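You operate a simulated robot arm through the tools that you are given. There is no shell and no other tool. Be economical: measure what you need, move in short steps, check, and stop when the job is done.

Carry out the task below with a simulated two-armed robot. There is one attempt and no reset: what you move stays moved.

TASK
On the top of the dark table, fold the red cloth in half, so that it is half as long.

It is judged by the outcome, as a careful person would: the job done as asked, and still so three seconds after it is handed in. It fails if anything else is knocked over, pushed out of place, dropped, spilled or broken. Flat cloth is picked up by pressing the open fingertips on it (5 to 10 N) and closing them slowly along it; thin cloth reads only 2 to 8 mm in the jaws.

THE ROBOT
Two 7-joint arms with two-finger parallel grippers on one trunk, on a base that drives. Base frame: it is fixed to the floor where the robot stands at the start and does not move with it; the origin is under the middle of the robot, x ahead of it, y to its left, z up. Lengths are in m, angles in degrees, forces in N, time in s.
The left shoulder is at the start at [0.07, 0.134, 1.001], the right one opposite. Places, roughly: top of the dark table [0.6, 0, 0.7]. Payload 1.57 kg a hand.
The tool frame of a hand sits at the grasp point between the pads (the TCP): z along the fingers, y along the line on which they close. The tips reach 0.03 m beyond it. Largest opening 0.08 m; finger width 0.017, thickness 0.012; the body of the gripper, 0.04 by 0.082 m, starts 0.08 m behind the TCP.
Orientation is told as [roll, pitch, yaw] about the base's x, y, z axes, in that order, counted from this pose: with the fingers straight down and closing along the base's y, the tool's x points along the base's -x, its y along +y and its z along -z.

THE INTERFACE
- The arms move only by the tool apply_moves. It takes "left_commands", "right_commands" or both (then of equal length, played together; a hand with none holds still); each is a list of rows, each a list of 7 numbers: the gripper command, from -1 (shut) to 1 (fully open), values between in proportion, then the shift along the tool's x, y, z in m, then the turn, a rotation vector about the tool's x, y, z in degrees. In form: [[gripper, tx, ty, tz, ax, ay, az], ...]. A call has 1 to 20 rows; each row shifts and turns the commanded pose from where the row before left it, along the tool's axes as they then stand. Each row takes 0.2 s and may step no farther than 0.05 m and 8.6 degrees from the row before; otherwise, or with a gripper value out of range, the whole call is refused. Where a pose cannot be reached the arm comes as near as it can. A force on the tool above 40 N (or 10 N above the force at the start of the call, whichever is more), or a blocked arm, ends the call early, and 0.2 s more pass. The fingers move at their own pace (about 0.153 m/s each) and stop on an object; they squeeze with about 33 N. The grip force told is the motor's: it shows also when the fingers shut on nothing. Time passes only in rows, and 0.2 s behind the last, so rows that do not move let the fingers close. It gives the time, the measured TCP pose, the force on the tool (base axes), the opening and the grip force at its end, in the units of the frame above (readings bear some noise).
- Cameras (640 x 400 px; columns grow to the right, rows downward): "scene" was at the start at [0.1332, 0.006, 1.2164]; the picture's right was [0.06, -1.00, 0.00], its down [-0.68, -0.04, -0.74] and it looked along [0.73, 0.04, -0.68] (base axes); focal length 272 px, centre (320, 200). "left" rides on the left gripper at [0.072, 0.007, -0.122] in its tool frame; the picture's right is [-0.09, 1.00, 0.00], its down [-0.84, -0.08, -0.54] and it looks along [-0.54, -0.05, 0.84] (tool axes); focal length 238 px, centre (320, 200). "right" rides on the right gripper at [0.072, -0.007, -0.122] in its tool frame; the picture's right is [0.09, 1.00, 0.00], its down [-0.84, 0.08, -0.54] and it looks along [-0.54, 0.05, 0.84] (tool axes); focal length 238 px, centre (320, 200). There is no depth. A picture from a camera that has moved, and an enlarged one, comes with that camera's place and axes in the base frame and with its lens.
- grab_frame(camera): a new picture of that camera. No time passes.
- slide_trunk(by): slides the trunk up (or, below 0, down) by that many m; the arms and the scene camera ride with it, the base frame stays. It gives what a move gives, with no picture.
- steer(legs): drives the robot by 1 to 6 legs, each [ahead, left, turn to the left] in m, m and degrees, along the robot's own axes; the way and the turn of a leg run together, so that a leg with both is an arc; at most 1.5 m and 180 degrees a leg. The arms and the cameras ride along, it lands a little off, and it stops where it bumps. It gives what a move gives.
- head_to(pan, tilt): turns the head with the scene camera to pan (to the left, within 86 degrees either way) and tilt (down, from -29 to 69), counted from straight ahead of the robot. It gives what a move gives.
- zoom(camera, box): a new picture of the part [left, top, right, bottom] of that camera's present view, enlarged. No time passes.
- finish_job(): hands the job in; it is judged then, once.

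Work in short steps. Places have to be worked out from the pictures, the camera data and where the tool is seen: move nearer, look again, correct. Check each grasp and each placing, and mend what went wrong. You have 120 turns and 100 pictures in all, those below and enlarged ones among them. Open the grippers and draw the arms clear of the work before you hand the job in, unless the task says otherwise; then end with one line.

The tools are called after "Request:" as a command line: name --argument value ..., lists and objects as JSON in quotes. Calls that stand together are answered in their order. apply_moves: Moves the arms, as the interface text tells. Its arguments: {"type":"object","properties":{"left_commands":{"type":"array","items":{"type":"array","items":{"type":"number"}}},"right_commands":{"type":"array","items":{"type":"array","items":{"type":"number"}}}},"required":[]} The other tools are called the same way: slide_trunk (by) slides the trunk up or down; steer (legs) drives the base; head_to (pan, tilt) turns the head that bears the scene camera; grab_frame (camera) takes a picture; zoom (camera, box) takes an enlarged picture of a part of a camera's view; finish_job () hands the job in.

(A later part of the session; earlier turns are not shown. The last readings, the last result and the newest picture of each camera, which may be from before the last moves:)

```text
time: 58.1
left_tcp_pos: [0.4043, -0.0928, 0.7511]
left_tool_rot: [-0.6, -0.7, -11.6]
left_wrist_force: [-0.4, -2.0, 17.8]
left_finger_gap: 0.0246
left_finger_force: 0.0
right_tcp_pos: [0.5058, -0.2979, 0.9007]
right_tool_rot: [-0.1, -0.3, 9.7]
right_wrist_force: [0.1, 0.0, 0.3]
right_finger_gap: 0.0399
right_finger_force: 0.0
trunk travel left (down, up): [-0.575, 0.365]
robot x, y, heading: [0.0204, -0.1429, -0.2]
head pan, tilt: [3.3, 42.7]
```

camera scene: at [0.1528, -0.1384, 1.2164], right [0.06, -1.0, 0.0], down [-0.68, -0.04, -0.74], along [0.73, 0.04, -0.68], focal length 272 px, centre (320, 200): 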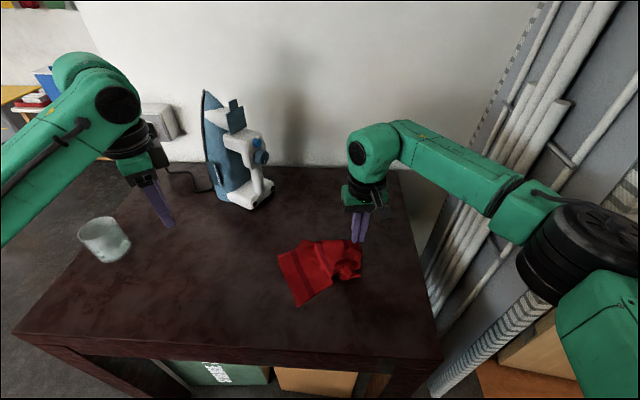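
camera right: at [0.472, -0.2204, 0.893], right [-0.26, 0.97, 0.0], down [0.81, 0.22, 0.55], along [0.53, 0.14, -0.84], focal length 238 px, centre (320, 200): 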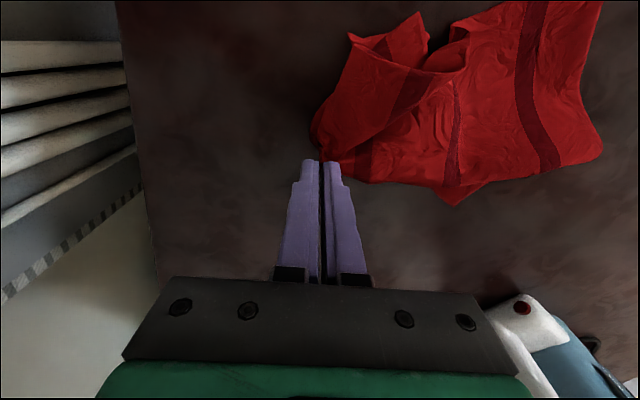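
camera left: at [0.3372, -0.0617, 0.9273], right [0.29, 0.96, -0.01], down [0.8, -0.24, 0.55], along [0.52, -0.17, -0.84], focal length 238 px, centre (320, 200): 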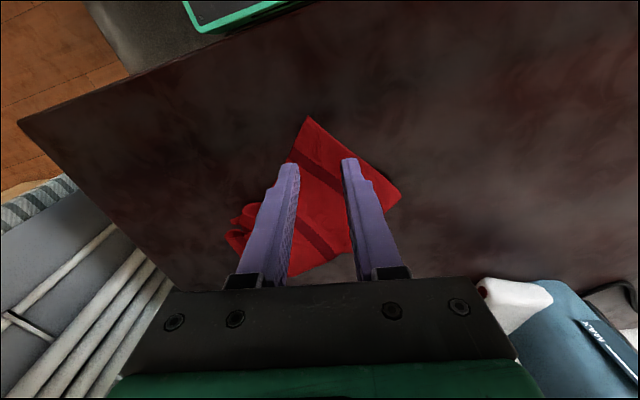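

Request:
apply_moves --left_commands '[[-0.3, 0, 0, -0.0007, 0, 0, 0], [-0.45, 0, 0, 0, 0, 0, 0], [-0.6, 0, 0, 0, 0, 0, 0], [-0.75, 0, 0, 0, 0, 0, 0], [-0.9, 0, 0, 0, 0, 0, 0], [-1, 0, 0, 0, 0, 0, 0], [-1, 0, 0, 0, 0, 0, 0], [-1, 0, 0, -0.03, 0, 0, 0], [-1, 0, 0, -0.04, 0, 0, 0], [-1, 0, 0.01, -0.04, 0, 0, 0], [-1, 0, 0.03, -0.04, 0, 0, 0], [-1, 0, 0.03, -0.03, 0, 0, 0], [-1, 0, 0.03, -0.03, 0, 0, 0], [-1, 0, 0, 0, 0, 0, 0], [-1, 0, 0, 0, 0, 0, 0]]'

Request:
zoom --camera "scene" --box '[200, 120, 440, 340]'

```text
time: 61.3
left_tcp_pos: [0.4214, 0.0085, 0.9607]
left_tool_rot: [-0.4, -0.4, -11.6]
left_wrist_force: [0.2, -0.4, -0.9]
left_finger_gap: 0.0024
left_finger_force: 23.9
right_tcp_pos: [0.5066, -0.2976, 0.9016]
right_tool_rot: [0.1, -0.3, 9.7]
right_wrist_force: [0.1, 0.3, -0.1]
right_finger_gap: 0.0402
right_finger_force: 0.0
trunk travel left (down, up): [-0.575, 0.365]
robot x, y, heading: [0.0219, -0.1429, -0.1]
head pan, tilt: [3.3, 42.7]
```

```text
1.82 times, centred on (320, 230) of scene
camera zoom: at [0.1512, -0.1358, 1.2165], right [0.06, -1.0, 0.0], down [-0.68, -0.04, -0.74], along [0.74, 0.04, -0.68], focal length 494 px, centre (320, 146)
```

zoom: 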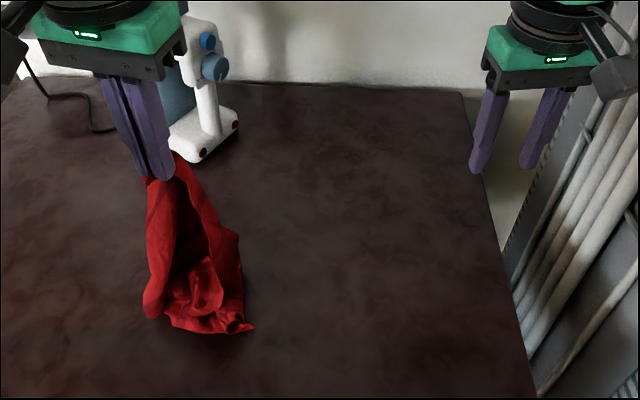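

I lift higher over the middle-right so it hangs out, then lay it down drawing the hand back to the near left, so it spreads along the diagonal.

Request:
apply_moves --left_commands '[[-1, -0.0245, -0.0228, -0.03, 0, 0, 0], [-1, -0.0245, -0.0228, -0.03, 0, 0, 0], [-1, -0.0245, -0.0228, -0.03, 0, 0, 0], [-1, -0.0245, -0.0228, -0.03, 0, 0, 0], [-1, 0, 0, 0, 0, 0, 0], [-1, 0, 0, 0, 0, 0, 0], [-1, 0, 0, 0, 0, 0, 0], [-1, 0.0149, 0.02, 0.0256, 0, 0, 0], [-1, 0.0149, 0.02, 0.0256, 0, 0, 0], [-1, 0.0149, 0.02, 0.0256, 0, 0, 0], [-1, 0.0149, 0.02, 0.0256, 0, 0, 0], [-1, 0.0149, 0.02, 0.0256, 0, 0, 0], [-1, 0.0149, 0.02, 0.0256, 0, 0, 0], [-1, 0.0149, 0.02, 0.0256, 0, 0, 0], [-1, 0.0149, 0.02, 0.0256, 0, 0, 0], [-1, 0.0149, 0.02, 0.0256, 0, 0, 0], [-1, 0.0149, 0.02, 0.0256, 0, 0, 0], [-1, 0.0149, 0.02, 0.0256, 0, 0, 0], [-1, 0.0149, 0.02, 0.0256, 0, 0, 0]]'

Request:
grab_frame --camera "scene"

```text
time: 65.3
left_tcp_pos: [0.374, 0.1688, 0.7708]
left_tool_rot: [-0.6, -0.6, -11.7]
left_wrist_force: [0.2, 0.2, -0.4]
left_finger_gap: 0.0022
left_finger_force: 23.8
right_tcp_pos: [0.505, -0.2975, 0.9019]
right_tool_rot: [0.1, -0.3, 9.7]
right_wrist_force: [-0.1, -0.3, -0.8]
right_finger_gap: 0.04
right_finger_force: 0.1
trunk travel left (down, up): [-0.575, 0.365]
robot x, y, heading: [0.0223, -0.1454, 0.1]
head pan, tilt: [3.3, 42.7]
```

```text
33 pictures are left
camera scene: at [0.1508, -0.1361, 1.2167], right [0.06, -1.0, 0.0], down [-0.68, -0.04, -0.74], along [0.74, 0.04, -0.68], focal length 272 px, centre (320, 200)
```

scene: 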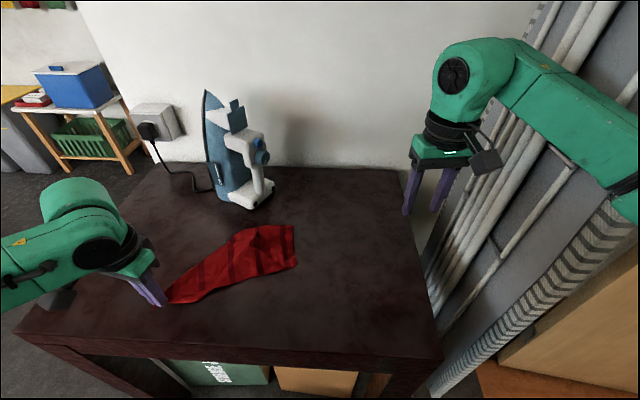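

Request:
zoom --camera "scene" --box '[150, 210, 310, 320]'

```text
3.64 times, centred on (230, 265) of scene
camera zoom: at [0.1508, -0.1361, 1.2167], right [0.06, -1.0, 0.0], down [-0.68, -0.04, -0.74], along [0.74, 0.04, -0.68], focal length 987 px, centre (647, -36)
```

zoom: 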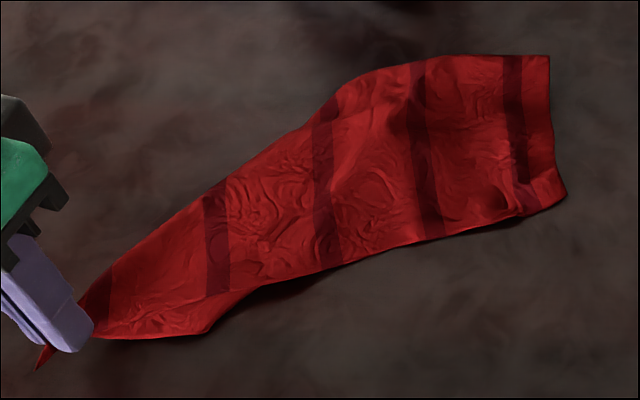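

The cloth is now laid out lengthwise with part of its width folded under. I bring the right hand near its right end for a close look.

Request:
apply_moves --right_commands '[[-0.3, 0, 0.04, 0.01, 0, 0, 0], [-0.3, 0, 0.04, 0.01, 0, 0, 0], [-0.3, 0.015, 0.04, 0.01, 0, 0, 0], [-0.3, 0.015, 0.02, 0.01, 0, 0, 0]]'

Request:
zoom --camera "right" --box '[240, 0, 640, 280]'

```text
time: 66.3
left_tcp_pos: [0.3749, 0.168, 0.7721]
left_tool_rot: [-0.5, -0.4, -11.5]
left_wrist_force: [-0.6, 0.2, -0.9]
left_finger_gap: 0.0023
left_finger_force: 23.8
right_tcp_pos: [0.4543, -0.1665, 0.8607]
right_tool_rot: [0.2, -0.3, 9.7]
right_wrist_force: [-0.8, -0.8, 0.3]
right_finger_gap: 0.0282
right_finger_force: 0.0
trunk travel left (down, up): [-0.575, 0.365]
robot x, y, heading: [0.0194, -0.1416, -0.3]
head pan, tilt: [3.3, 42.7]
```

```text
1.43 times, centred on (440, 140) of right
camera zoom: at [0.3844, -0.185, 0.9827], right [-0.26, 0.97, 0.0], down [0.81, 0.21, 0.55], along [0.53, 0.14, -0.84], focal length 340 px, centre (149, 286)
```

zoom: 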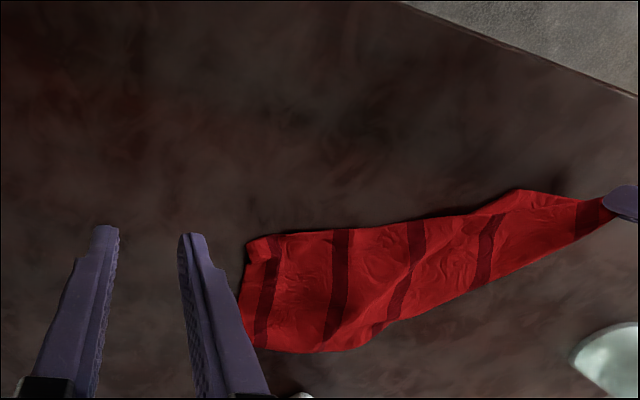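

Working from the stripe directions, the far right point (0.597, −0.047) is a true corner, diagonal to the one the left hand holds. The other two corners are tucked under. I'll grip that corner with the right hand so the diagonal can be lifted taut and the tucked corners drop down.

Request:
apply_moves --right_commands '[[-0.3, 0, 0, 0, 0, 0, 7.75], [-0.3, 0, 0, 0, 0, 0, 7.75], [-0.3, 0, 0, 0, 0, 0, 7.75], [-0.3, 0, 0, 0, 0, 0, 7.75], [-0.3, 0, 0, 0, 0, 0, 7.75], [-0.3, -0.0079, 0.0349, 0, 0, 0, 0], [-0.3, -0.0079, 0.0349, 0, 0, 0, 0], [-0.3, -0.0079, 0.0349, 0, 0, 0, 0], [-0.3, -0.0079, 0.0349, 0, 0, 0, 0], [-0.3, -0.0079, 0.0349, 0, 0, 0, 0], [-0.3, 0, 0, 0.04, 0, 0, 0], [-0.3, 0, 0, 0.03, 0, 0, 0], [-0.3, 0, 0, 0, 0, 0, 0]]'

Request:
grab_frame --camera "right"

```text
time: 69.1
left_tcp_pos: [0.3754, 0.1657, 0.7721]
left_tool_rot: [-0.4, -0.4, -11.6]
left_wrist_force: [-0.3, 0.5, -0.5]
left_finger_gap: 0.0023
left_finger_force: 23.8
right_tcp_pos: [0.549, -0.0653, 0.788]
right_tool_rot: [0.3, 0.0, -29.0]
right_wrist_force: [-0.6, 0.7, -0.2]
right_finger_gap: 0.0279
right_finger_force: 0.0
right hand out of reach, approached as far as the arm can: row 9, 10
trunk travel left (down, up): [-0.575, 0.365]
robot x, y, heading: [0.0225, -0.1451, -0.2]
head pan, tilt: [3.3, 42.7]
```

```text
30 pictures are left
camera right: at [0.4827, -0.0368, 0.9104], right [0.4, 0.92, 0.01], down [0.77, -0.34, 0.54], along [0.5, -0.21, -0.84], focal length 238 px, centre (320, 200)
```

right: 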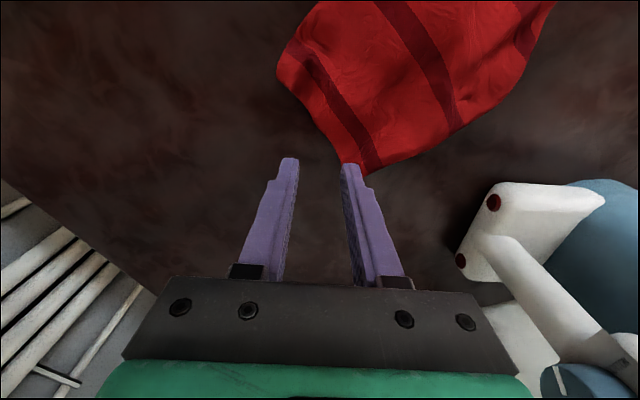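

The corner is at (0.588, −0.037), just out of reach. I let the left hand slide 5 cm right and then drive the base 5 cm left.

Request:
apply_moves --left_commands '[[-1, -0.005, -0.0245, 0, 0, 0, 0], [-1, -0.005, -0.0245, 0, 0, 0, 0]]'

Request:
steer --legs '[[0.02, 0.055, 0]]'

Request:
grab_frame --camera "right"

```text
time: 69.7
left_tcp_pos: [0.3758, 0.1164, 0.7715]
left_tool_rot: [-0.3, -0.4, -11.6]
left_wrist_force: [-0.6, -0.2, -0.1]
left_finger_gap: 0.0025
left_finger_force: 24.1
right_tcp_pos: [0.5479, -0.0651, 0.7887]
right_tool_rot: [0.3, 0.0, -29.0]
right_wrist_force: [1.1, 0.0, 0.4]
right_finger_gap: 0.0279
right_finger_force: 0.0
trunk travel left (down, up): [-0.575, 0.365]
robot x, y, heading: [0.0214, -0.142, 0.0]
head pan, tilt: [3.3, 42.7]
```

```text
time: 70.7
left_tcp_pos: [0.3948, 0.1732, 0.7711]
left_tool_rot: [-0.5, -0.4, -11.6]
left_wrist_force: [0.4, 0.1, 0.0]
left_finger_gap: 0.0024
left_finger_force: 24.1
right_tcp_pos: [0.5676, -0.0108, 0.7878]
right_tool_rot: [0.4, -0.1, -29.1]
right_wrist_force: [1.0, 0.7, 0.2]
right_finger_gap: 0.028
right_finger_force: 0.1
trunk travel left (down, up): [-0.575, 0.365]
robot x, y, heading: [0.0405, -0.0931, -0.2]
head pan, tilt: [3.3, 42.7]
```

```text
29 pictures are left
camera right: at [0.5029, 0.0185, 0.9105], right [0.4, 0.92, 0.0], down [0.77, -0.34, 0.54], along [0.5, -0.22, -0.84], focal length 238 px, centre (320, 200)
```

right: 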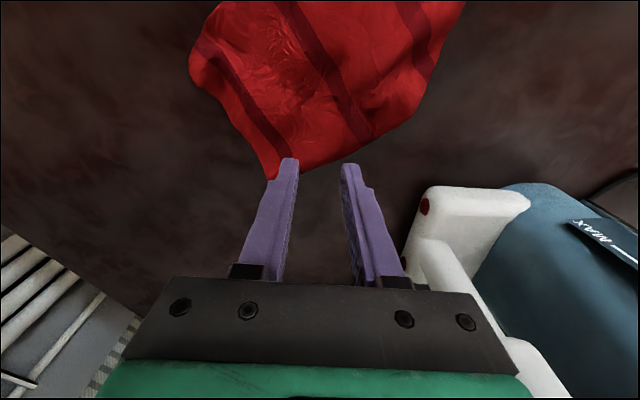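

The corner is now at (0.579, −0.057). I shift the right hand by (−0.01, −0.028) and lower it.

Request:
apply_moves --right_commands '[[-0.3, -0.0052, -0.029, 0, 0, 0, 0], [-0.3, 0, 0, 0.02, 0, 0, 0], [-0.3, 0, 0, 0.01, 0, 0, 0], [-0.3, 0, 0, 0.004, 0, 0, 0], [-0.3, 0, 0, 0.002, 0, 0, 0], [-0.3, 0, 0, 0, 0, 0, 0]]'

```text
time: 72.0
left_tcp_pos: [0.3948, 0.1724, 0.771]
left_tool_rot: [-0.4, -0.5, -11.6]
left_wrist_force: [0.4, 0.3, -0.6]
left_finger_gap: 0.0025
left_finger_force: 23.7
right_tcp_pos: [0.5584, -0.039, 0.7532]
right_tool_rot: [0.3, 0.0, -29.1]
right_wrist_force: [-0.5, 0.0, 2.5]
right_finger_gap: 0.0276
right_finger_force: 0.0
trunk travel left (down, up): [-0.575, 0.365]
robot x, y, heading: [0.0383, -0.0898, 0.1]
head pan, tilt: [3.3, 42.7]
```

Request:
apply_moves --right_commands '[[-0.3, 0, 0, 0.0018, 0, 0, 0], [-0.3, 0, 0, 0, 0, 0, 0], [-0.45, 0, 0, 0, 0, 0, 0], [-0.6, 0, 0, 0, 0, 0, 0], [-0.75, 0, 0, 0, 0, 0, 0], [-0.9, 0, 0, 0, 0, 0, 0], [-1, 0, 0, 0, 0, 0, 0], [-1, 0, 0, 0, 0, 0, 0], [-1, 0, 0, -0.02, 0, 0, 0], [-1, 0, 0, 0, 0, 0, 0]]'

Request:
grab_frame --camera "right"

```text
time: 74.2
left_tcp_pos: [0.3955, 0.172, 0.7707]
left_tool_rot: [-0.4, -0.4, -11.7]
left_wrist_force: [0.5, -0.2, 0.3]
left_finger_gap: 0.0025
left_finger_force: 23.9
right_tcp_pos: [0.5593, -0.0391, 0.7696]
right_tool_rot: [0.2, -0.1, -29.2]
right_wrist_force: [1.1, 0.0, -0.2]
right_finger_gap: 0.0033
right_finger_force: 24.6
trunk travel left (down, up): [-0.575, 0.365]
robot x, y, heading: [0.0373, -0.0897, 0.2]
head pan, tilt: [3.3, 42.7]
```

```text
28 pictures are left
camera right: at [0.4932, -0.0096, 0.8923], right [0.4, 0.92, 0.0], down [0.77, -0.34, 0.54], along [0.5, -0.22, -0.84], focal length 238 px, centre (320, 200)
```

right: 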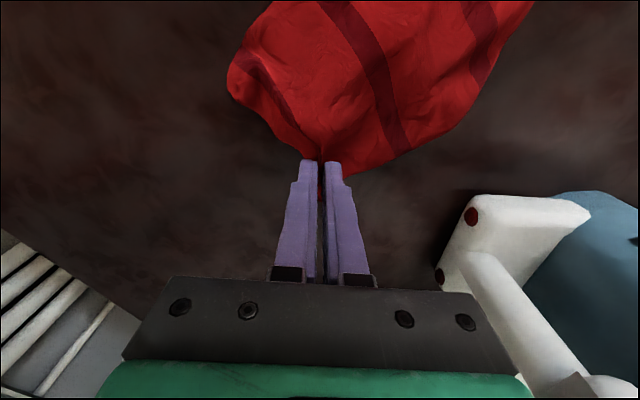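

The far corner is held. I lift both hands 20 cm and spread them sideways to about 0.30 m apart, so the diagonal goes taut and the tucked corners hang down.

Request:
apply_moves --left_commands '[[-1, 0, 0, -0.04, 0, 0, 0], [-1, 0, 0, -0.04, 0, 0, 0], [-1, 0, 0, -0.04, 0, 0, 0], [-1, 0, 0, -0.04, 0, 0, 0], [-1, 0, 0, -0.04, 0, 0, 0], [-1, -0.0125, -0.006, 0, 0, 0, 0], [-1, -0.0125, -0.006, 0, 0, 0, 0], [-1, -0.0125, -0.006, 0, 0, 0, 0], [-1, -0.0125, -0.006, 0, 0, 0, 0], [-1, -0.0125, -0.006, 0, 0, 0, 0], [-1, 0, 0, 0, 0, 0, 0], [-1, 0, 0, 0, 0, 0, 0]]' --right_commands '[[-1, 0, 0, -0.04, 0, 0, 0], [-1, 0, 0, -0.04, 0, 0, 0], [-1, 0, 0, -0.04, 0, 0, 0], [-1, 0, 0, -0.04, 0, 0, 0], [-1, 0, 0, -0.04, 0, 0, 0], [-1, 0.0064, -0.0335, 0, 0, 0, 0], [-1, 0.0064, -0.0335, 0, 0, 0, 0], [-1, 0.0064, -0.0335, 0, 0, 0, 0], [-1, 0.0064, -0.0335, 0, 0, 0, 0], [-1, 0.0064, -0.0335, 0, 0, 0, 0], [-1, 0, 0, 0, 0, 0, 0], [-1, 0, 0, 0, 0, 0, 0]]'

Request:
grab_frame --camera "scene"

```text
time: 76.8
left_tcp_pos: [0.4503, 0.1308, 0.9738]
left_tool_rot: [-0.4, -0.5, -11.7]
left_wrist_force: [-1.7, -12.3, -0.2]
left_finger_gap: 0.003
left_finger_force: 24.2
right_tcp_pos: [0.4445, -0.1727, 0.9672]
right_tool_rot: [0.2, 0.0, -29.1]
right_wrist_force: [1.7, 11.6, 0.7]
right_finger_gap: 0.004
right_finger_force: 24.7
right hand out of reach, approached as far as the arm can: row 5
trunk travel left (down, up): [-0.575, 0.365]
robot x, y, heading: [0.0376, -0.0887, -0.5]
head pan, tilt: [3.3, 42.7]
```

```text
27 pictures are left
camera scene: at [0.173, -0.0841, 1.2164], right [0.06, -1.0, 0.0], down [-0.68, -0.04, -0.74], along [0.73, 0.04, -0.68], focal length 272 px, centre (320, 200)
```

scene: 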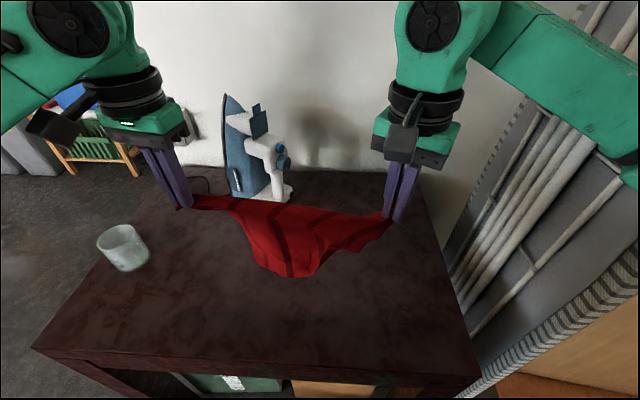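

It is taut, so I slacken slightly and look closely.

Request:
apply_moves --left_commands '[[-1, 0, -0.006, 0, 0, 0, 0], [-1, 0, 0, 0, 0, 0, 0]]'

Request:
zoom --camera "scene" --box '[170, 180, 410, 300]'

```text
time: 77.5
left_tcp_pos: [0.4489, 0.125, 0.9734]
left_tool_rot: [-0.4, -0.4, -11.6]
left_wrist_force: [-1.5, -7.7, -0.5]
left_finger_gap: 0.0027
left_finger_force: 24.0
right_tcp_pos: [0.4454, -0.1715, 0.9678]
right_tool_rot: [0.3, 0.0, -29.2]
right_wrist_force: [1.4, 8.3, 0.3]
right_finger_gap: 0.0036
right_finger_force: 24.6
trunk travel left (down, up): [-0.575, 0.365]
robot x, y, heading: [0.0418, -0.0916, 0.0]
head pan, tilt: [3.3, 42.7]
```

```text
2.67 times, centred on (290, 240) of scene
camera zoom: at [0.173, -0.0838, 1.2164], right [0.06, -1.0, 0.0], down [-0.68, -0.04, -0.74], along [0.73, 0.04, -0.68], focal length 724 px, centre (400, 93)
```

zoom: 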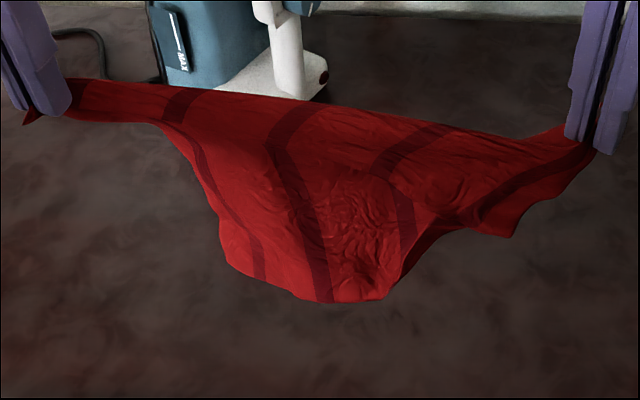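

Now the cloth hangs as a triangle with the A–B flap in front. I swing the diagonal back to its original direction (near-left to far-right). Then I lower it while drawing it toward the far left, so both free corners trail near-right with B on top.

Request:
apply_moves --left_commands '[[-1, 0.02, -0.013, 0, 0, 0, 0], [-1, 0.02, -0.013, 0, 0, 0, 0], [-1, 0.02, -0.013, 0, 0, 0, 0], [-1, 0.02, -0.013, 0, 0, 0, 0], [-1, 0, 0, 0, 0, 0, 0], [-1, -0.0047, 0.0047, 0.033, 0, 0, 0], [-1, -0.0047, 0.0047, 0.033, 0, 0, 0], [-1, -0.0047, 0.0047, 0.033, 0, 0, 0], [-1, -0.0047, 0.0047, 0.033, 0, 0, 0], [-1, -0.0047, 0.0047, 0.033, 0, 0, 0], [-1, -0.0047, 0.0047, 0.033, 0, 0, 0], [-1, -0.007, 0.0072, 0, 0, 0, 0], [-1, -0.007, 0.0072, 0, 0, 0, 0], [-1, -0.007, 0.0072, 0, 0, 0, 0], [-1, 0, 0, 0, 0, 0, 0]]' --right_commands '[[-1, -0.0156, 0.0105, 0, 0, 0, 0], [-1, -0.0156, 0.0105, 0, 0, 0, 0], [-1, -0.0156, 0.0105, 0, 0, 0, 0], [-1, -0.0156, 0.0105, 0, 0, 0, 0], [-1, 0, 0, 0, 0, 0, 0], [-1, -0.003, 0.0059, 0.033, 0, 0, 0], [-1, -0.003, 0.0059, 0.033, 0, 0, 0], [-1, -0.003, 0.0059, 0.033, 0, 0, 0], [-1, -0.003, 0.0059, 0.033, 0, 0, 0], [-1, -0.003, 0.0059, 0.033, 0, 0, 0], [-1, -0.003, 0.0059, 0.033, 0, 0, 0], [-1, -0.0046, 0.0089, 0, 0, 0, 0], [-1, -0.0046, 0.0089, 0, 0, 0, 0], [-1, -0.0046, 0.0089, 0, 0, 0, 0], [-1, 0, 0, 0, 0, 0, 0]]'

Request:
zoom --camera "scene" --box '[160, 160, 440, 340]'

```text
time: 80.7
left_tcp_pos: [0.4189, 0.1264, 0.7748]
left_tool_rot: [-0.4, -0.4, -11.6]
left_wrist_force: [1.5, -2.5, 0.4]
left_finger_gap: 0.0022
left_finger_force: 23.8
right_tcp_pos: [0.5779, -0.1253, 0.7697]
right_tool_rot: [0.3, 0.0, -29.0]
right_wrist_force: [-1.1, 2.0, 0.4]
right_finger_gap: 0.0032
right_finger_force: 24.1
trunk travel left (down, up): [-0.575, 0.365]
robot x, y, heading: [0.0408, -0.0891, -0.3]
head pan, tilt: [3.3, 42.7]
```

```text
2.22 times, centred on (300, 250) of scene
camera zoom: at [0.1727, -0.084, 1.2164], right [0.06, -1.0, 0.0], down [-0.68, -0.04, -0.74], along [0.73, 0.04, -0.68], focal length 603 px, centre (364, 89)
```

zoom: 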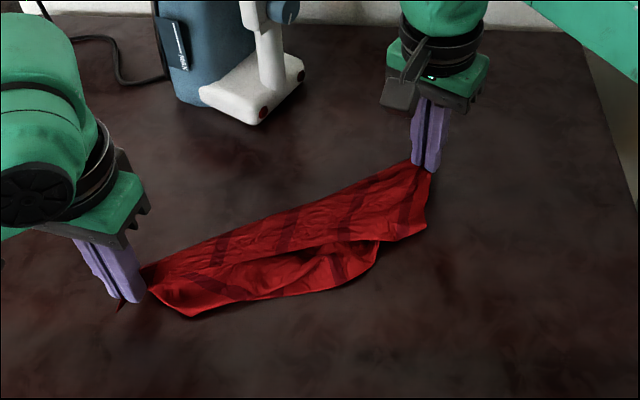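

Request:
zoom --camera "scene" --box '[220, 225, 360, 310]'

```text
4.57 times, centred on (290, 268) of scene
camera zoom: at [0.1727, -0.084, 1.2164], right [0.06, -1.0, 0.0], down [-0.68, -0.04, -0.74], along [0.73, 0.04, -0.68], focal length 1241 px, centre (457, -109)
```

zoom: 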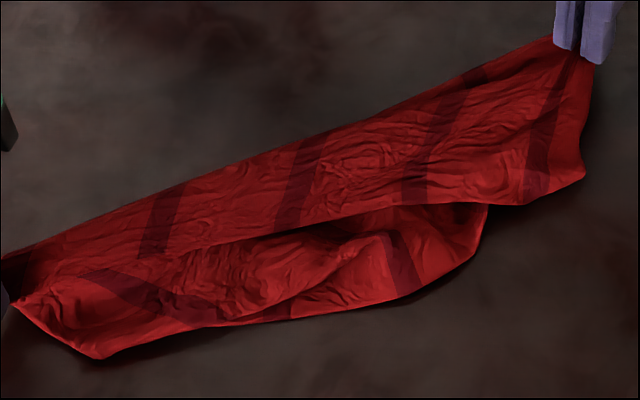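

The layers buckled because I lowered nearly straight down. I lift again, move back toward the near right, and lay down with as much sideways travel as descent.

Request:
apply_moves --left_commands '[[-1, 0.0207, -0.0185, -0.036, 0, 0, 0], [-1, 0.0207, -0.0185, -0.036, 0, 0, 0], [-1, 0.0207, -0.0185, -0.036, 0, 0, 0], [-1, 0.0207, -0.0185, -0.036, 0, 0, 0], [-1, 0.0207, -0.0185, -0.036, 0, 0, 0], [-1, 0, 0, 0, 0, 0, 0], [-1, 0, 0, 0, 0, 0, 0], [-1, 0, 0, 0, 0, 0, 0], [-1, -0.012, 0.0121, 0.02, 0, 0, 0], [-1, -0.012, 0.0121, 0.02, 0, 0, 0], [-1, -0.012, 0.0121, 0.02, 0, 0, 0], [-1, -0.012, 0.0121, 0.02, 0, 0, 0], [-1, -0.012, 0.0121, 0.02, 0, 0, 0], [-1, -0.012, 0.0121, 0.02, 0, 0, 0], [-1, -0.012, 0.0121, 0.02, 0, 0, 0], [-1, -0.012, 0.0121, 0.02, 0, 0, 0], [-1, -0.012, 0.0121, 0.02, 0, 0, 0], [-1, 0, 0, 0, 0, 0, 0]]' --right_commands '[[-1, 0.0142, -0.0239, -0.036, 0, 0, 0], [-1, 0.0142, -0.0239, -0.036, 0, 0, 0], [-1, 0.0142, -0.0239, -0.036, 0, 0, 0], [-1, 0.0142, -0.0239, -0.036, 0, 0, 0], [-1, 0.0142, -0.0239, -0.036, 0, 0, 0], [-1, 0, 0, 0, 0, 0, 0], [-1, 0, 0, 0, 0, 0, 0], [-1, 0, 0, 0, 0, 0, 0], [-1, -0.0078, 0.0152, 0.02, 0, 0, 0], [-1, -0.0078, 0.0152, 0.02, 0, 0, 0], [-1, -0.0078, 0.0152, 0.02, 0, 0, 0], [-1, -0.0078, 0.0152, 0.02, 0, 0, 0], [-1, -0.0078, 0.0152, 0.02, 0, 0, 0], [-1, -0.0078, 0.0152, 0.02, 0, 0, 0], [-1, -0.0078, 0.0152, 0.02, 0, 0, 0], [-1, -0.0078, 0.0152, 0.02, 0, 0, 0], [-1, -0.0078, 0.0152, 0.02, 0, 0, 0], [-1, 0, 0, 0, 0, 0, 0]]'

Request:
zoom --camera "scene" --box '[180, 190, 400, 340]'

```text
time: 83.3
left_tcp_pos: [0.4428, 0.1387, 0.7538]
left_tool_rot: [-1.1, -1.8, -12.2]
left_wrist_force: [3.8, -20.4, 13.3]
left_finger_gap: 0.0027
left_finger_force: 24.3
left hand out of reach, approached as far as the arm can: row 2, 3, 4, 5
right_tcp_pos: [0.5148, -0.1548, 0.8692]
right_tool_rot: [0.6, 0.2, -28.8]
right_wrist_force: [-3.9, 18.5, -8.1]
right_finger_gap: 0.0037
right_finger_force: 24.5
trunk travel left (down, up): [-0.575, 0.365]
robot x, y, heading: [0.0389, -0.0912, -0.2]
head pan, tilt: [3.3, 42.7]
stopped in row 13 (left hand): the force on the tool passed its limit (the readings are from after the stop); the commanded pose is now the measured one
```

```text
2.67 times, centred on (290, 265) of scene
camera zoom: at [0.1725, -0.0841, 1.2165], right [0.06, -1.0, 0.0], down [-0.68, -0.04, -0.74], along [0.73, 0.04, -0.68], focal length 724 px, centre (400, 27)
```

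zoom: 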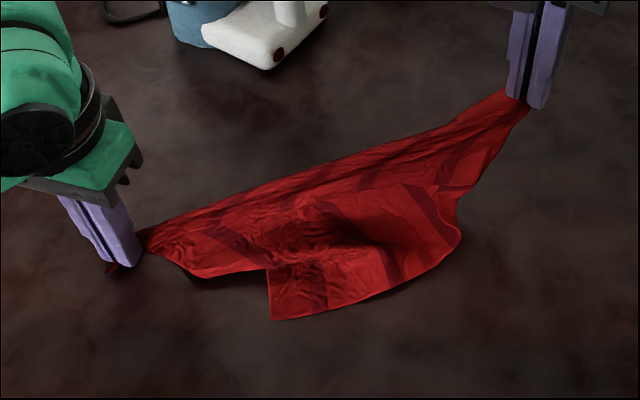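

A true corner (B) of the short edge shared with the left hand's corner is now visible at about (0.40, 0.02). I set down and release the far corner with the right hand, then go for B. With both ends of that short edge held, the cloth will hang straight.

Request:
apply_moves --left_commands '[[-1, 0, 0, -0.008, 0, 0, 0], [-1, 0, 0, 0, 0, 0, 0], [-1, 0, 0, 0, 0, 0, 0], [-1, 0, 0, 0, 0, 0, 0], [-1, 0, 0, 0, 0, 0, 0], [-1, 0, 0, 0, 0, 0, 0], [-1, 0, 0, 0, 0, 0, 0], [-1, 0, 0, 0, 0, 0, 0], [-1, 0, 0, 0, 0, 0, 0], [-1, 0, 0, 0, 0, 0, 0]]' --right_commands '[[-1, 0.005, 0.006, 0.025, 0, 0, 0], [-1, 0.005, 0.006, 0.025, 0, 0, 0], [-1, 0, 0.005, 0.025, 0, 0, 0], [-1, 0, 0, 0.025, 0, 0, 0], [-0.6, 0, 0, 0.005, 0, 0, 0], [-0.2, 0, 0, 0, 0, 0, 0], [-0.2, 0, 0, 0, 0, 0, 0], [-0.2, 0, 0, -0.04, 0, 0, 0], [-0.2, 0, 0, -0.04, 0, 0, 0], [-0.2, 0, 0, -0.02, 0, 0, 0]]'

Request:
zoom --camera "scene" --box '[180, 190, 400, 340]'

```text
time: 85.5
left_tcp_pos: [0.442, 0.1415, 0.7584]
left_tool_rot: [-0.6, -1.3, -11.9]
left_wrist_force: [0.9, 0.3, -0.3]
left_finger_gap: 0.0025
left_finger_force: 23.9
right_tcp_pos: [0.5149, -0.1359, 0.8635]
right_tool_rot: [0.3, 0.2, -29.0]
right_wrist_force: [-0.1, 0.2, 0.4]
right_finger_gap: 0.0323
right_finger_force: 0.0
trunk travel left (down, up): [-0.575, 0.365]
robot x, y, heading: [0.0411, -0.088, -0.1]
head pan, tilt: [3.3, 42.7]
```

```text
2.67 times, centred on (290, 265) of scene
camera zoom: at [0.1729, -0.0836, 1.2164], right [0.06, -1.0, 0.0], down [-0.68, -0.04, -0.74], along [0.73, 0.04, -0.68], focal length 724 px, centre (400, 27)
```

zoom: 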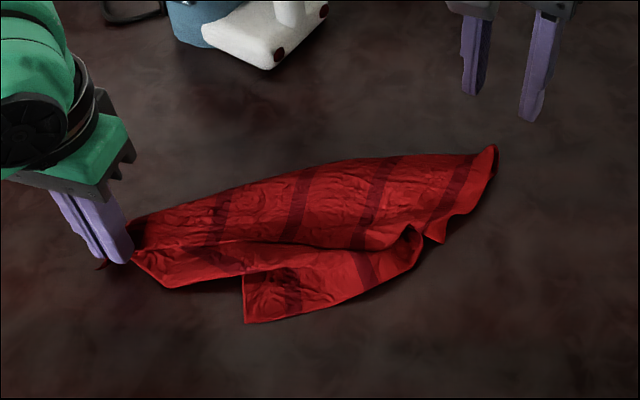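

B is now at (0.395, 0.037). I move the right hand above it.

Request:
apply_moves --right_commands '[[-0.3, 0.0328, 0.0188, 0, 0, 0, 0], [-0.3, 0.0328, 0.0188, 0, 0, 0, 0], [-0.3, 0.0328, 0.0188, 0, 0, 0, 0], [-0.3, 0.0328, 0.0188, 0, 0, 0, 0], [-0.3, 0.0328, 0.0188, 0, 0, 0, 0], [-0.3, 0, 0, 0.04, 0, 0, 0], [-0.3, 0, 0, 0.033, 0, 0, 0], [-0.3, 0, 0, 0, 0, 0, 0]]'

Request:
grab_frame --camera "right"

```text
time: 87.3
left_tcp_pos: [0.4439, 0.1421, 0.7588]
left_tool_rot: [-0.5, -1.2, -11.9]
left_wrist_force: [-0.2, 0.1, -0.3]
left_finger_gap: 0.0026
left_finger_force: 24.2
right_tcp_pos: [0.4178, 0.0254, 0.792]
right_tool_rot: [0.5, 0.1, -28.9]
right_wrist_force: [0.7, 0.3, 0.2]
right_finger_gap: 0.0279
right_finger_force: 0.0
trunk travel left (down, up): [-0.575, 0.365]
robot x, y, heading: [0.0389, -0.0874, 0.1]
head pan, tilt: [3.3, 42.7]
```

```text
21 pictures are left
camera right: at [0.3522, 0.053, 0.9144], right [0.4, 0.92, 0.01], down [0.77, -0.34, 0.54], along [0.5, -0.21, -0.84], focal length 238 px, centre (320, 200)
```

right: 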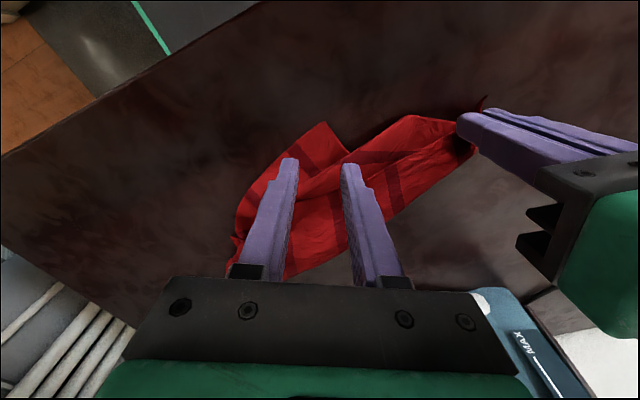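

B reads (0.402, 0.038), with another layer starting just beyond the upper finger. I shift 1 cm away from that layer, narrow the jaws a little and lower.

Request:
apply_moves --right_commands '[[-0.45, 0.002, -0.01, 0, 0, 0, 0], [-0.45, 0, 0, 0.02, 0, 0, 0], [-0.45, 0, 0, 0.014, 0, 0, 0], [-0.45, 0, 0, 0.005, 0, 0, 0], [-0.45, 0, 0, 0.002, 0, 0, 0], [-0.45, 0, 0, 0, 0, 0, 0]]'

```text
time: 88.7
left_tcp_pos: [0.4424, 0.1426, 0.7587]
left_tool_rot: [-0.5, -1.3, -11.9]
left_wrist_force: [-0.7, 0.0, -0.3]
left_finger_gap: 0.0026
left_finger_force: 23.5
right_tcp_pos: [0.4118, 0.0182, 0.7526]
right_tool_rot: [0.4, 0.1, -28.9]
right_wrist_force: [2.0, -0.4, 2.9]
right_finger_gap: 0.022
right_finger_force: 0.0
trunk travel left (down, up): [-0.575, 0.365]
robot x, y, heading: [0.042, -0.0931, -0.1]
head pan, tilt: [3.3, 42.7]
```

Request:
apply_moves --right_commands '[[-0.45, 0, 0, 0.0015, 0, 0, 0], [-0.45, 0, 0, 0, 0, 0, 0], [-0.6, 0, 0, 0, 0, 0, 0], [-0.75, 0, 0, 0, 0, 0, 0], [-0.9, 0, 0, 0, 0, 0, 0], [-1, 0, 0, 0, 0, 0, 0], [-1, 0, 0, 0, 0, 0, 0], [-1, 0, 0, -0.02, 0, 0, 0], [-1, 0, 0, 0, 0, 0, 0]]'

Request:
grab_frame --camera "right"

```text
time: 90.7
left_tcp_pos: [0.4413, 0.1425, 0.7593]
left_tool_rot: [-0.5, -1.2, -11.9]
left_wrist_force: [0.5, -1.0, 0.0]
left_finger_gap: 0.0024
left_finger_force: 24.1
right_tcp_pos: [0.4096, 0.0163, 0.7693]
right_tool_rot: [0.4, 0.1, -28.9]
right_wrist_force: [-0.1, -0.2, -0.1]
right_finger_gap: 0.0013
right_finger_force: 23.6
trunk travel left (down, up): [-0.575, 0.365]
robot x, y, heading: [0.0401, -0.0909, -0.2]
head pan, tilt: [3.3, 42.7]
```

```text
20 pictures are left
camera right: at [0.3454, 0.0452, 0.8919], right [0.4, 0.92, 0.0], down [0.77, -0.34, 0.54], along [0.5, -0.21, -0.84], focal length 238 px, centre (320, 200)
```

right: 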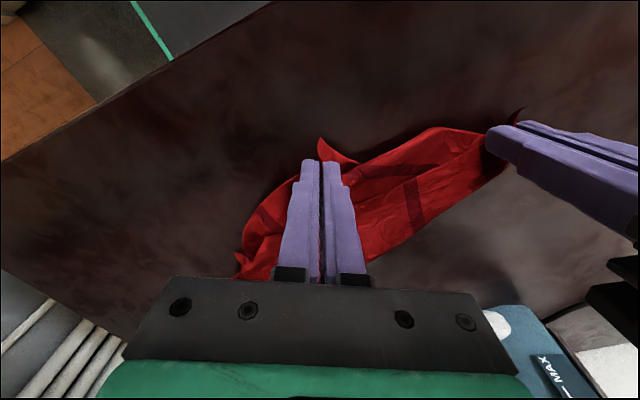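

B is held. I raise both hands and line them up across, about 0.18 m apart, so the cloth hangs from its short edge.

Request:
apply_moves --left_commands '[[-1, 0, 0, -0.038, 0, 0, 0], [-1, 0, 0, -0.038, 0, 0, 0], [-1, 0, 0, -0.038, 0, 0, 0], [-1, 0, 0, -0.038, 0, 0, 0], [-1, -0.0035, -0.0284, -0.02, 0, 0, 0], [-1, -0.0035, -0.0284, -0.02, 0, 0, 0], [-1, -0.0035, -0.0284, -0.02, 0, 0, 0], [-1, -0.0035, -0.0284, -0.02, 0, 0, 0], [-1, -0.0035, -0.0284, -0.02, 0, 0, 0], [-1, 0, 0, 0, 0, 0, 0], [-1, 0, 0, 0, 0, 0, 0]]' --right_commands '[[-1, 0, 0, -0.038, 0, 0, 0], [-1, 0, 0, -0.038, 0, 0, 0], [-1, 0, 0, -0.038, 0, 0, 0], [-1, 0, 0, -0.038, 0, 0, 0], [-1, -0.0225, -0.0324, -0.02, 0, 0, 0], [-1, -0.0225, -0.0324, -0.02, 0, 0, 0], [-1, -0.0225, -0.0324, -0.02, 0, 0, 0], [-1, -0.0225, -0.0324, -0.02, 0, 0, 0], [-1, -0.0225, -0.0324, -0.02, 0, 0, 0], [-1, 0, 0, 0, 0, 0, 0], [-1, 0, 0, 0, 0, 0, 0]]'

Request:
grab_frame --camera "scene"

```text
time: 93.1
left_tcp_pos: [0.4255, 0.0034, 1.0123]
left_tool_rot: [-0.6, -1.2, -11.9]
left_wrist_force: [-0.3, -0.6, 0.0]
left_finger_gap: 0.0027
left_finger_force: 23.9
right_tcp_pos: [0.4308, -0.1806, 1.0217]
right_tool_rot: [0.5, 0.2, -29.0]
right_wrist_force: [-0.2, -0.3, -0.5]
right_finger_gap: 0.0017
right_finger_force: 23.4
trunk travel left (down, up): [-0.575, 0.365]
robot x, y, heading: [0.0371, -0.0875, 0.1]
head pan, tilt: [3.3, 42.7]
```

```text
19 pictures are left
camera scene: at [0.1728, -0.0844, 1.2164], right [0.06, -1.0, 0.0], down [-0.68, -0.04, -0.74], along [0.73, 0.04, -0.68], focal length 272 px, centre (320, 200)
```

scene: 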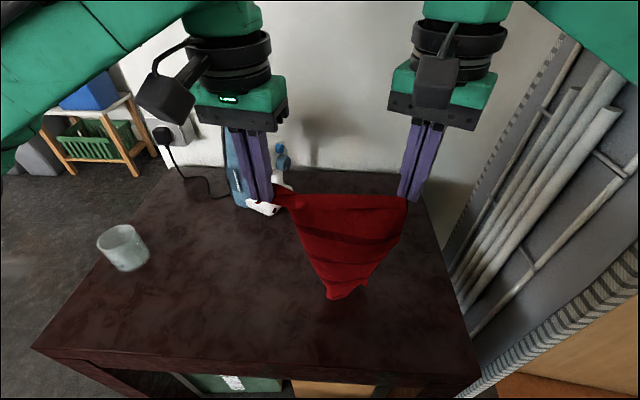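

Request:
zoom --camera "scene" --box '[250, 170, 430, 310]'

```text
2.86 times, centred on (340, 240) of scene
camera zoom: at [0.1728, -0.0844, 1.2164], right [0.06, -1.0, 0.0], down [-0.68, -0.04, -0.74], along [0.73, 0.04, -0.68], focal length 776 px, centre (263, 86)
```

zoom: 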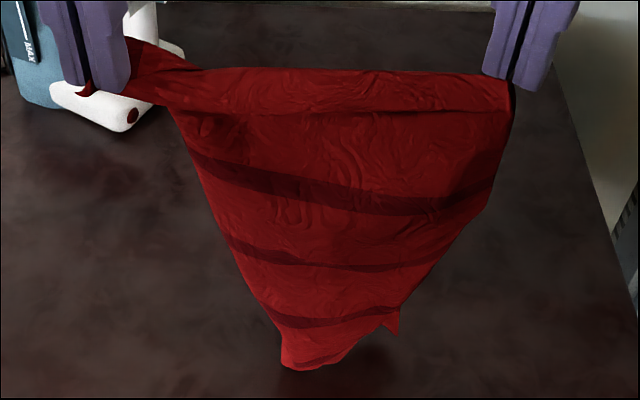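

The stripes hang level, so the short edge is on top. I widen the hands slightly and raise the trunk so the bottom hangs free.

Request:
slide_trunk --by 0.07

Request:
apply_moves --left_commands '[[-1, 0.001, 0.006, 0, 0, 0, 0], [-1, 0.001, 0.006, 0, 0, 0, 0], [-1, 0.001, 0.004, 0, 0, 0, 0], [-1, 0, 0, 0, 0, 0, 0], [-1, 0, 0, 0, 0, 0, 0]]'

Request:
zoom --camera "scene" --box '[230, 170, 450, 340]'

```text
time: 94.2
left_tcp_pos: [0.4259, 0.0036, 1.0828]
left_tool_rot: [-0.6, -1.3, -11.9]
left_wrist_force: [0.5, 0.0, -0.3]
left_finger_gap: 0.0025
left_finger_force: 24.1
right_tcp_pos: [0.4304, -0.1806, 1.0912]
right_tool_rot: [0.2, 0.3, -29.0]
right_wrist_force: [-0.3, -0.3, -0.2]
right_finger_gap: 0.0014
right_finger_force: 23.0
trunk travel left (down, up): [-0.645, 0.295]
robot x, y, heading: [0.0434, -0.0914, -0.0]
head pan, tilt: [3.3, 42.7]
```

```text
time: 95.4
left_tcp_pos: [0.4264, 0.0199, 1.0817]
left_tool_rot: [-0.7, -1.1, -11.9]
left_wrist_force: [0.3, -6.0, -0.1]
left_finger_gap: 0.0027
left_finger_force: 23.7
right_tcp_pos: [0.43, -0.179, 1.0912]
right_tool_rot: [0.4, 0.2, -28.9]
right_wrist_force: [1.0, 7.0, -0.3]
right_finger_gap: 0.0014
right_finger_force: 23.4
trunk travel left (down, up): [-0.645, 0.295]
robot x, y, heading: [0.0375, -0.0918, -0.2]
head pan, tilt: [3.3, 42.7]
```

```text
2.35 times, centred on (340, 255) of scene
camera zoom: at [0.1731, -0.0838, 1.2864], right [0.06, -1.0, 0.0], down [-0.68, -0.04, -0.74], along [0.73, 0.04, -0.68], focal length 639 px, centre (273, 71)
```

zoom: 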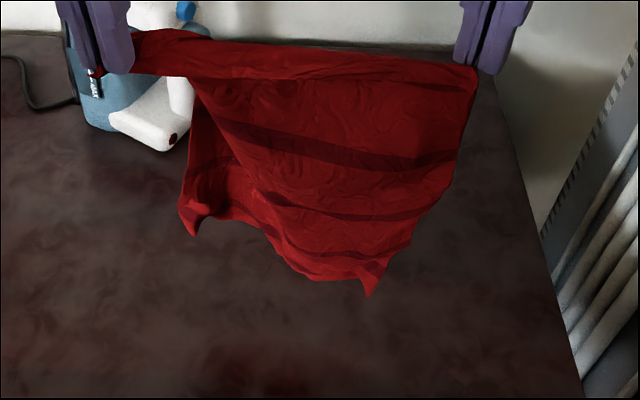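

The bottom corners hang free and separate. I move the hands 3 cm back and lower the trunk so the bottom edge just touches the table, then look.

Request:
apply_moves --left_commands '[[-1, 0.0147, -0.0051, 0, 0, 0, 0], [-1, 0.0147, -0.0031, 0, 0, 0, 0], [-1, 0, 0, 0, 0, 0, 0], [-1, 0, 0, 0, 0, 0, 0], [-1, 0, 0, 0, 0, 0, 0], [-1, 0, 0, 0, 0, 0, 0], [-1, 0, 0, 0, 0, 0, 0]]' --right_commands '[[-1, 0.0131, -0.0073, 0, 0, 0, 0], [-1, 0.0131, -0.0073, 0, 0, 0, 0], [-1, 0, 0, 0, 0, 0, 0], [-1, 0, 0, 0, 0, 0, 0], [-1, 0, 0, 0, 0, 0, 0], [-1, 0, 0, 0, 0, 0, 0], [-1, 0, 0, 0, 0, 0, 0]]'

Request:
slide_trunk --by -0.05

Request:
zoom --camera "scene" --box '[230, 190, 450, 360]'

```text
time: 97.0
left_tcp_pos: [0.3954, 0.0175, 1.0813]
left_tool_rot: [-0.6, -1.2, -12.0]
left_wrist_force: [-1.2, -4.4, -0.1]
left_finger_gap: 0.0023
left_finger_force: 23.5
right_tcp_pos: [0.3997, -0.181, 1.0916]
right_tool_rot: [0.3, 0.1, -29.0]
right_wrist_force: [-0.1, 5.1, -0.5]
right_finger_gap: 0.0013
right_finger_force: 23.0
trunk travel left (down, up): [-0.645, 0.295]
robot x, y, heading: [0.0401, -0.0908, 0.1]
head pan, tilt: [3.3, 42.7]
```

```text
time: 97.9
left_tcp_pos: [0.3964, 0.0177, 1.0316]
left_tool_rot: [-0.6, -1.3, -11.9]
left_wrist_force: [-0.6, -5.2, 0.8]
left_finger_gap: 0.0026
left_finger_force: 23.7
right_tcp_pos: [0.3994, -0.1798, 1.0419]
right_tool_rot: [0.5, 0.1, -29.0]
right_wrist_force: [-0.1, 4.1, -0.4]
right_finger_gap: 0.0013
right_finger_force: 23.2
trunk travel left (down, up): [-0.595, 0.345]
robot x, y, heading: [0.0384, -0.0868, -0.2]
head pan, tilt: [3.3, 42.7]
```

```text
2.35 times, centred on (340, 275) of scene
camera zoom: at [0.1728, -0.0838, 1.2364], right [0.06, -1.0, 0.0], down [-0.68, -0.04, -0.74], along [0.73, 0.04, -0.68], focal length 639 px, centre (273, 24)
```

zoom: 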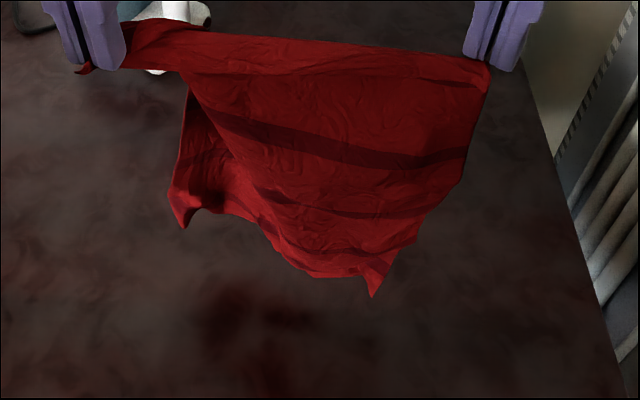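

Good. Stage one of the fold: I lower while moving forward, so the lower half lays down toward the robot's side and the hands end above the middle.

Request:
apply_moves --left_commands '[[-1, 0, 0, 0.02, 0, 0, 0], [-1, -0.0212, 0.0045, 0.022, 0, 0, 0], [-1, -0.0212, 0.0045, 0.022, 0, 0, 0], [-1, -0.0212, 0.0045, 0.022, 0, 0, 0], [-1, -0.0212, 0.0045, 0.022, 0, 0, 0], [-1, -0.0212, 0.0045, 0.022, 0, 0, 0], [-1, -0.0212, 0.0045, 0.022, 0, 0, 0], [-1, 0, 0, 0, 0, 0, 0]]' --right_commands '[[-1, 0, 0, 0.025, 0, 0, 0], [-1, -0.019, 0.0105, 0.0225, 0, 0, 0], [-1, -0.019, 0.0105, 0.0225, 0, 0, 0], [-1, -0.019, 0.0105, 0.0225, 0, 0, 0], [-1, -0.019, 0.0105, 0.0225, 0, 0, 0], [-1, -0.019, 0.0105, 0.0225, 0, 0, 0], [-1, -0.019, 0.0105, 0.0225, 0, 0, 0], [-1, 0, 0, 0, 0, 0, 0]]'

Request:
zoom --camera "scene" --box '[230, 170, 450, 340]'

```text
time: 99.7
left_tcp_pos: [0.5278, 0.015, 0.882]
left_tool_rot: [-0.6, -1.3, -12.0]
left_wrist_force: [-0.1, -2.5, -1.2]
left_finger_gap: 0.0024
left_finger_force: 23.6
right_tcp_pos: [0.5299, -0.1801, 0.8799]
right_tool_rot: [0.5, 0.2, -28.9]
right_wrist_force: [1.1, 2.0, 0.4]
right_finger_gap: 0.0011
right_finger_force: 23.4
trunk travel left (down, up): [-0.595, 0.345]
robot x, y, heading: [0.0381, -0.0915, 0.1]
head pan, tilt: [3.3, 42.7]
```

```text
2.35 times, centred on (340, 255) of scene
camera zoom: at [0.1719, -0.0837, 1.2365], right [0.06, -1.0, 0.0], down [-0.68, -0.04, -0.74], along [0.73, 0.04, -0.68], focal length 639 px, centre (273, 71)
```

zoom: 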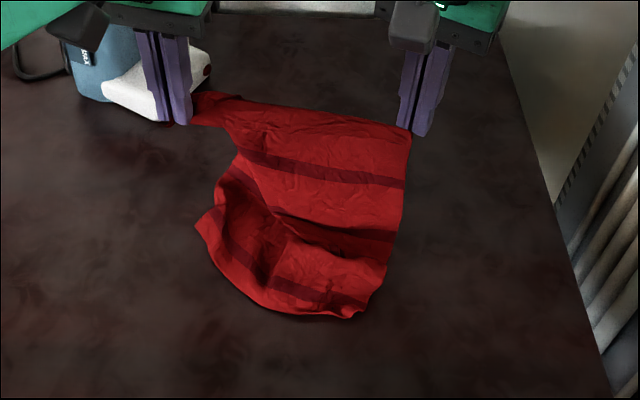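

The lower half is laid out nicely, with only the near-left corner lagging. I set the held edge down a bit further forward and release, then I can pull the near corners straight.

Request:
apply_moves --left_commands '[[-1, -0.0059, 0.0012, 0.0205, 0, 0, 0], [-1, -0.0059, 0.0012, 0.0205, 0, 0, 0], [-1, -0.0059, 0.0012, 0.0205, 0, 0, 0], [-1, -0.0059, 0.0012, 0.0205, 0, 0, 0], [-1, -0.0059, 0.0012, 0.0205, 0, 0, 0], [-1, -0.0059, 0.0012, 0.0205, 0, 0, 0], [-0.6, 0, 0, 0, 0, 0, 0], [-0.2, 0, 0, 0, 0, 0, 0], [-0.2, 0, 0, 0, 0, 0, 0], [-0.2, 0, 0, -0.04, 0, 0, 0], [-0.2, 0, 0, -0.04, 0, 0, 0], [-0.2, 0, 0, -0.04, 0, 0, 0], [-0.2, 0.02, 0.04, 0, 0, 0, 0], [-0.2, 0.02, 0.04, 0, 0, 0, 0], [-0.2, 0.02, 0.03, 0, 0, 0, 0]]' --right_commands '[[-1, -0.0053, 0.0029, 0.0205, 0, 0, 0], [-1, -0.0053, 0.0029, 0.0205, 0, 0, 0], [-1, -0.0053, 0.0029, 0.0205, 0, 0, 0], [-1, -0.0053, 0.0029, 0.0205, 0, 0, 0], [-1, -0.0053, 0.0029, 0.0205, 0, 0, 0], [-1, -0.0053, 0.0029, 0.0205, 0, 0, 0], [-0.6, 0, 0, 0, 0, 0, 0], [-0.2, 0, 0, 0, 0, 0, 0], [-0.2, 0, 0, 0, 0, 0, 0], [-0.2, 0, 0, -0.04, 0, 0, 0], [-0.2, 0, 0, -0.04, 0, 0, 0], [-0.2, 0, 0, -0.04, 0, 0, 0], [-0.2, 0.0, -0.04, 0, 0, 0, 0], [-0.2, 0.0, -0.03, 0, 0, 0, 0], [-0.2, 0, 0, 0, 0, 0, 0]]'

Request:
zoom --camera "scene" --box '[220, 180, 420, 340]'

```text
time: 102.9
left_tcp_pos: [0.5297, 0.1359, 0.8772]
left_tool_rot: [-0.7, -1.1, -12.0]
left_wrist_force: [0.8, 0.4, 0.0]
left_finger_gap: 0.0321
left_finger_force: 0.1
right_tcp_pos: [0.5321, -0.2387, 0.8791]
right_tool_rot: [0.2, 0.1, -29.0]
right_wrist_force: [-0.5, 0.4, 1.2]
right_finger_gap: 0.032
right_finger_force: 0.1
trunk travel left (down, up): [-0.595, 0.345]
robot x, y, heading: [0.0396, -0.0892, -0.4]
head pan, tilt: [3.3, 42.7]
```

```text
2.50 times, centred on (320, 260) of scene
camera zoom: at [0.1726, -0.0821, 1.2364], right [0.06, -1.0, 0.0], down [-0.68, -0.04, -0.74], along [0.73, 0.04, -0.68], focal length 679 px, centre (320, 50)
```

zoom: 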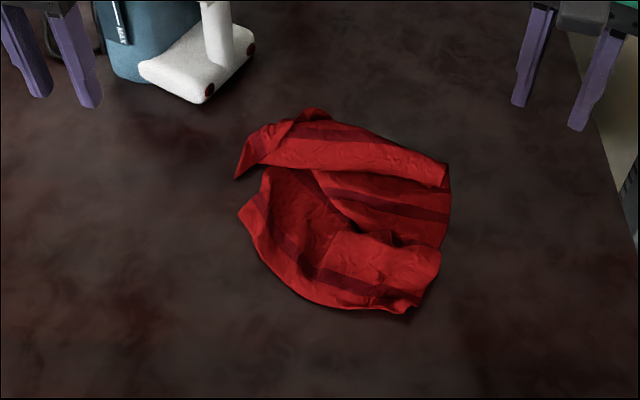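

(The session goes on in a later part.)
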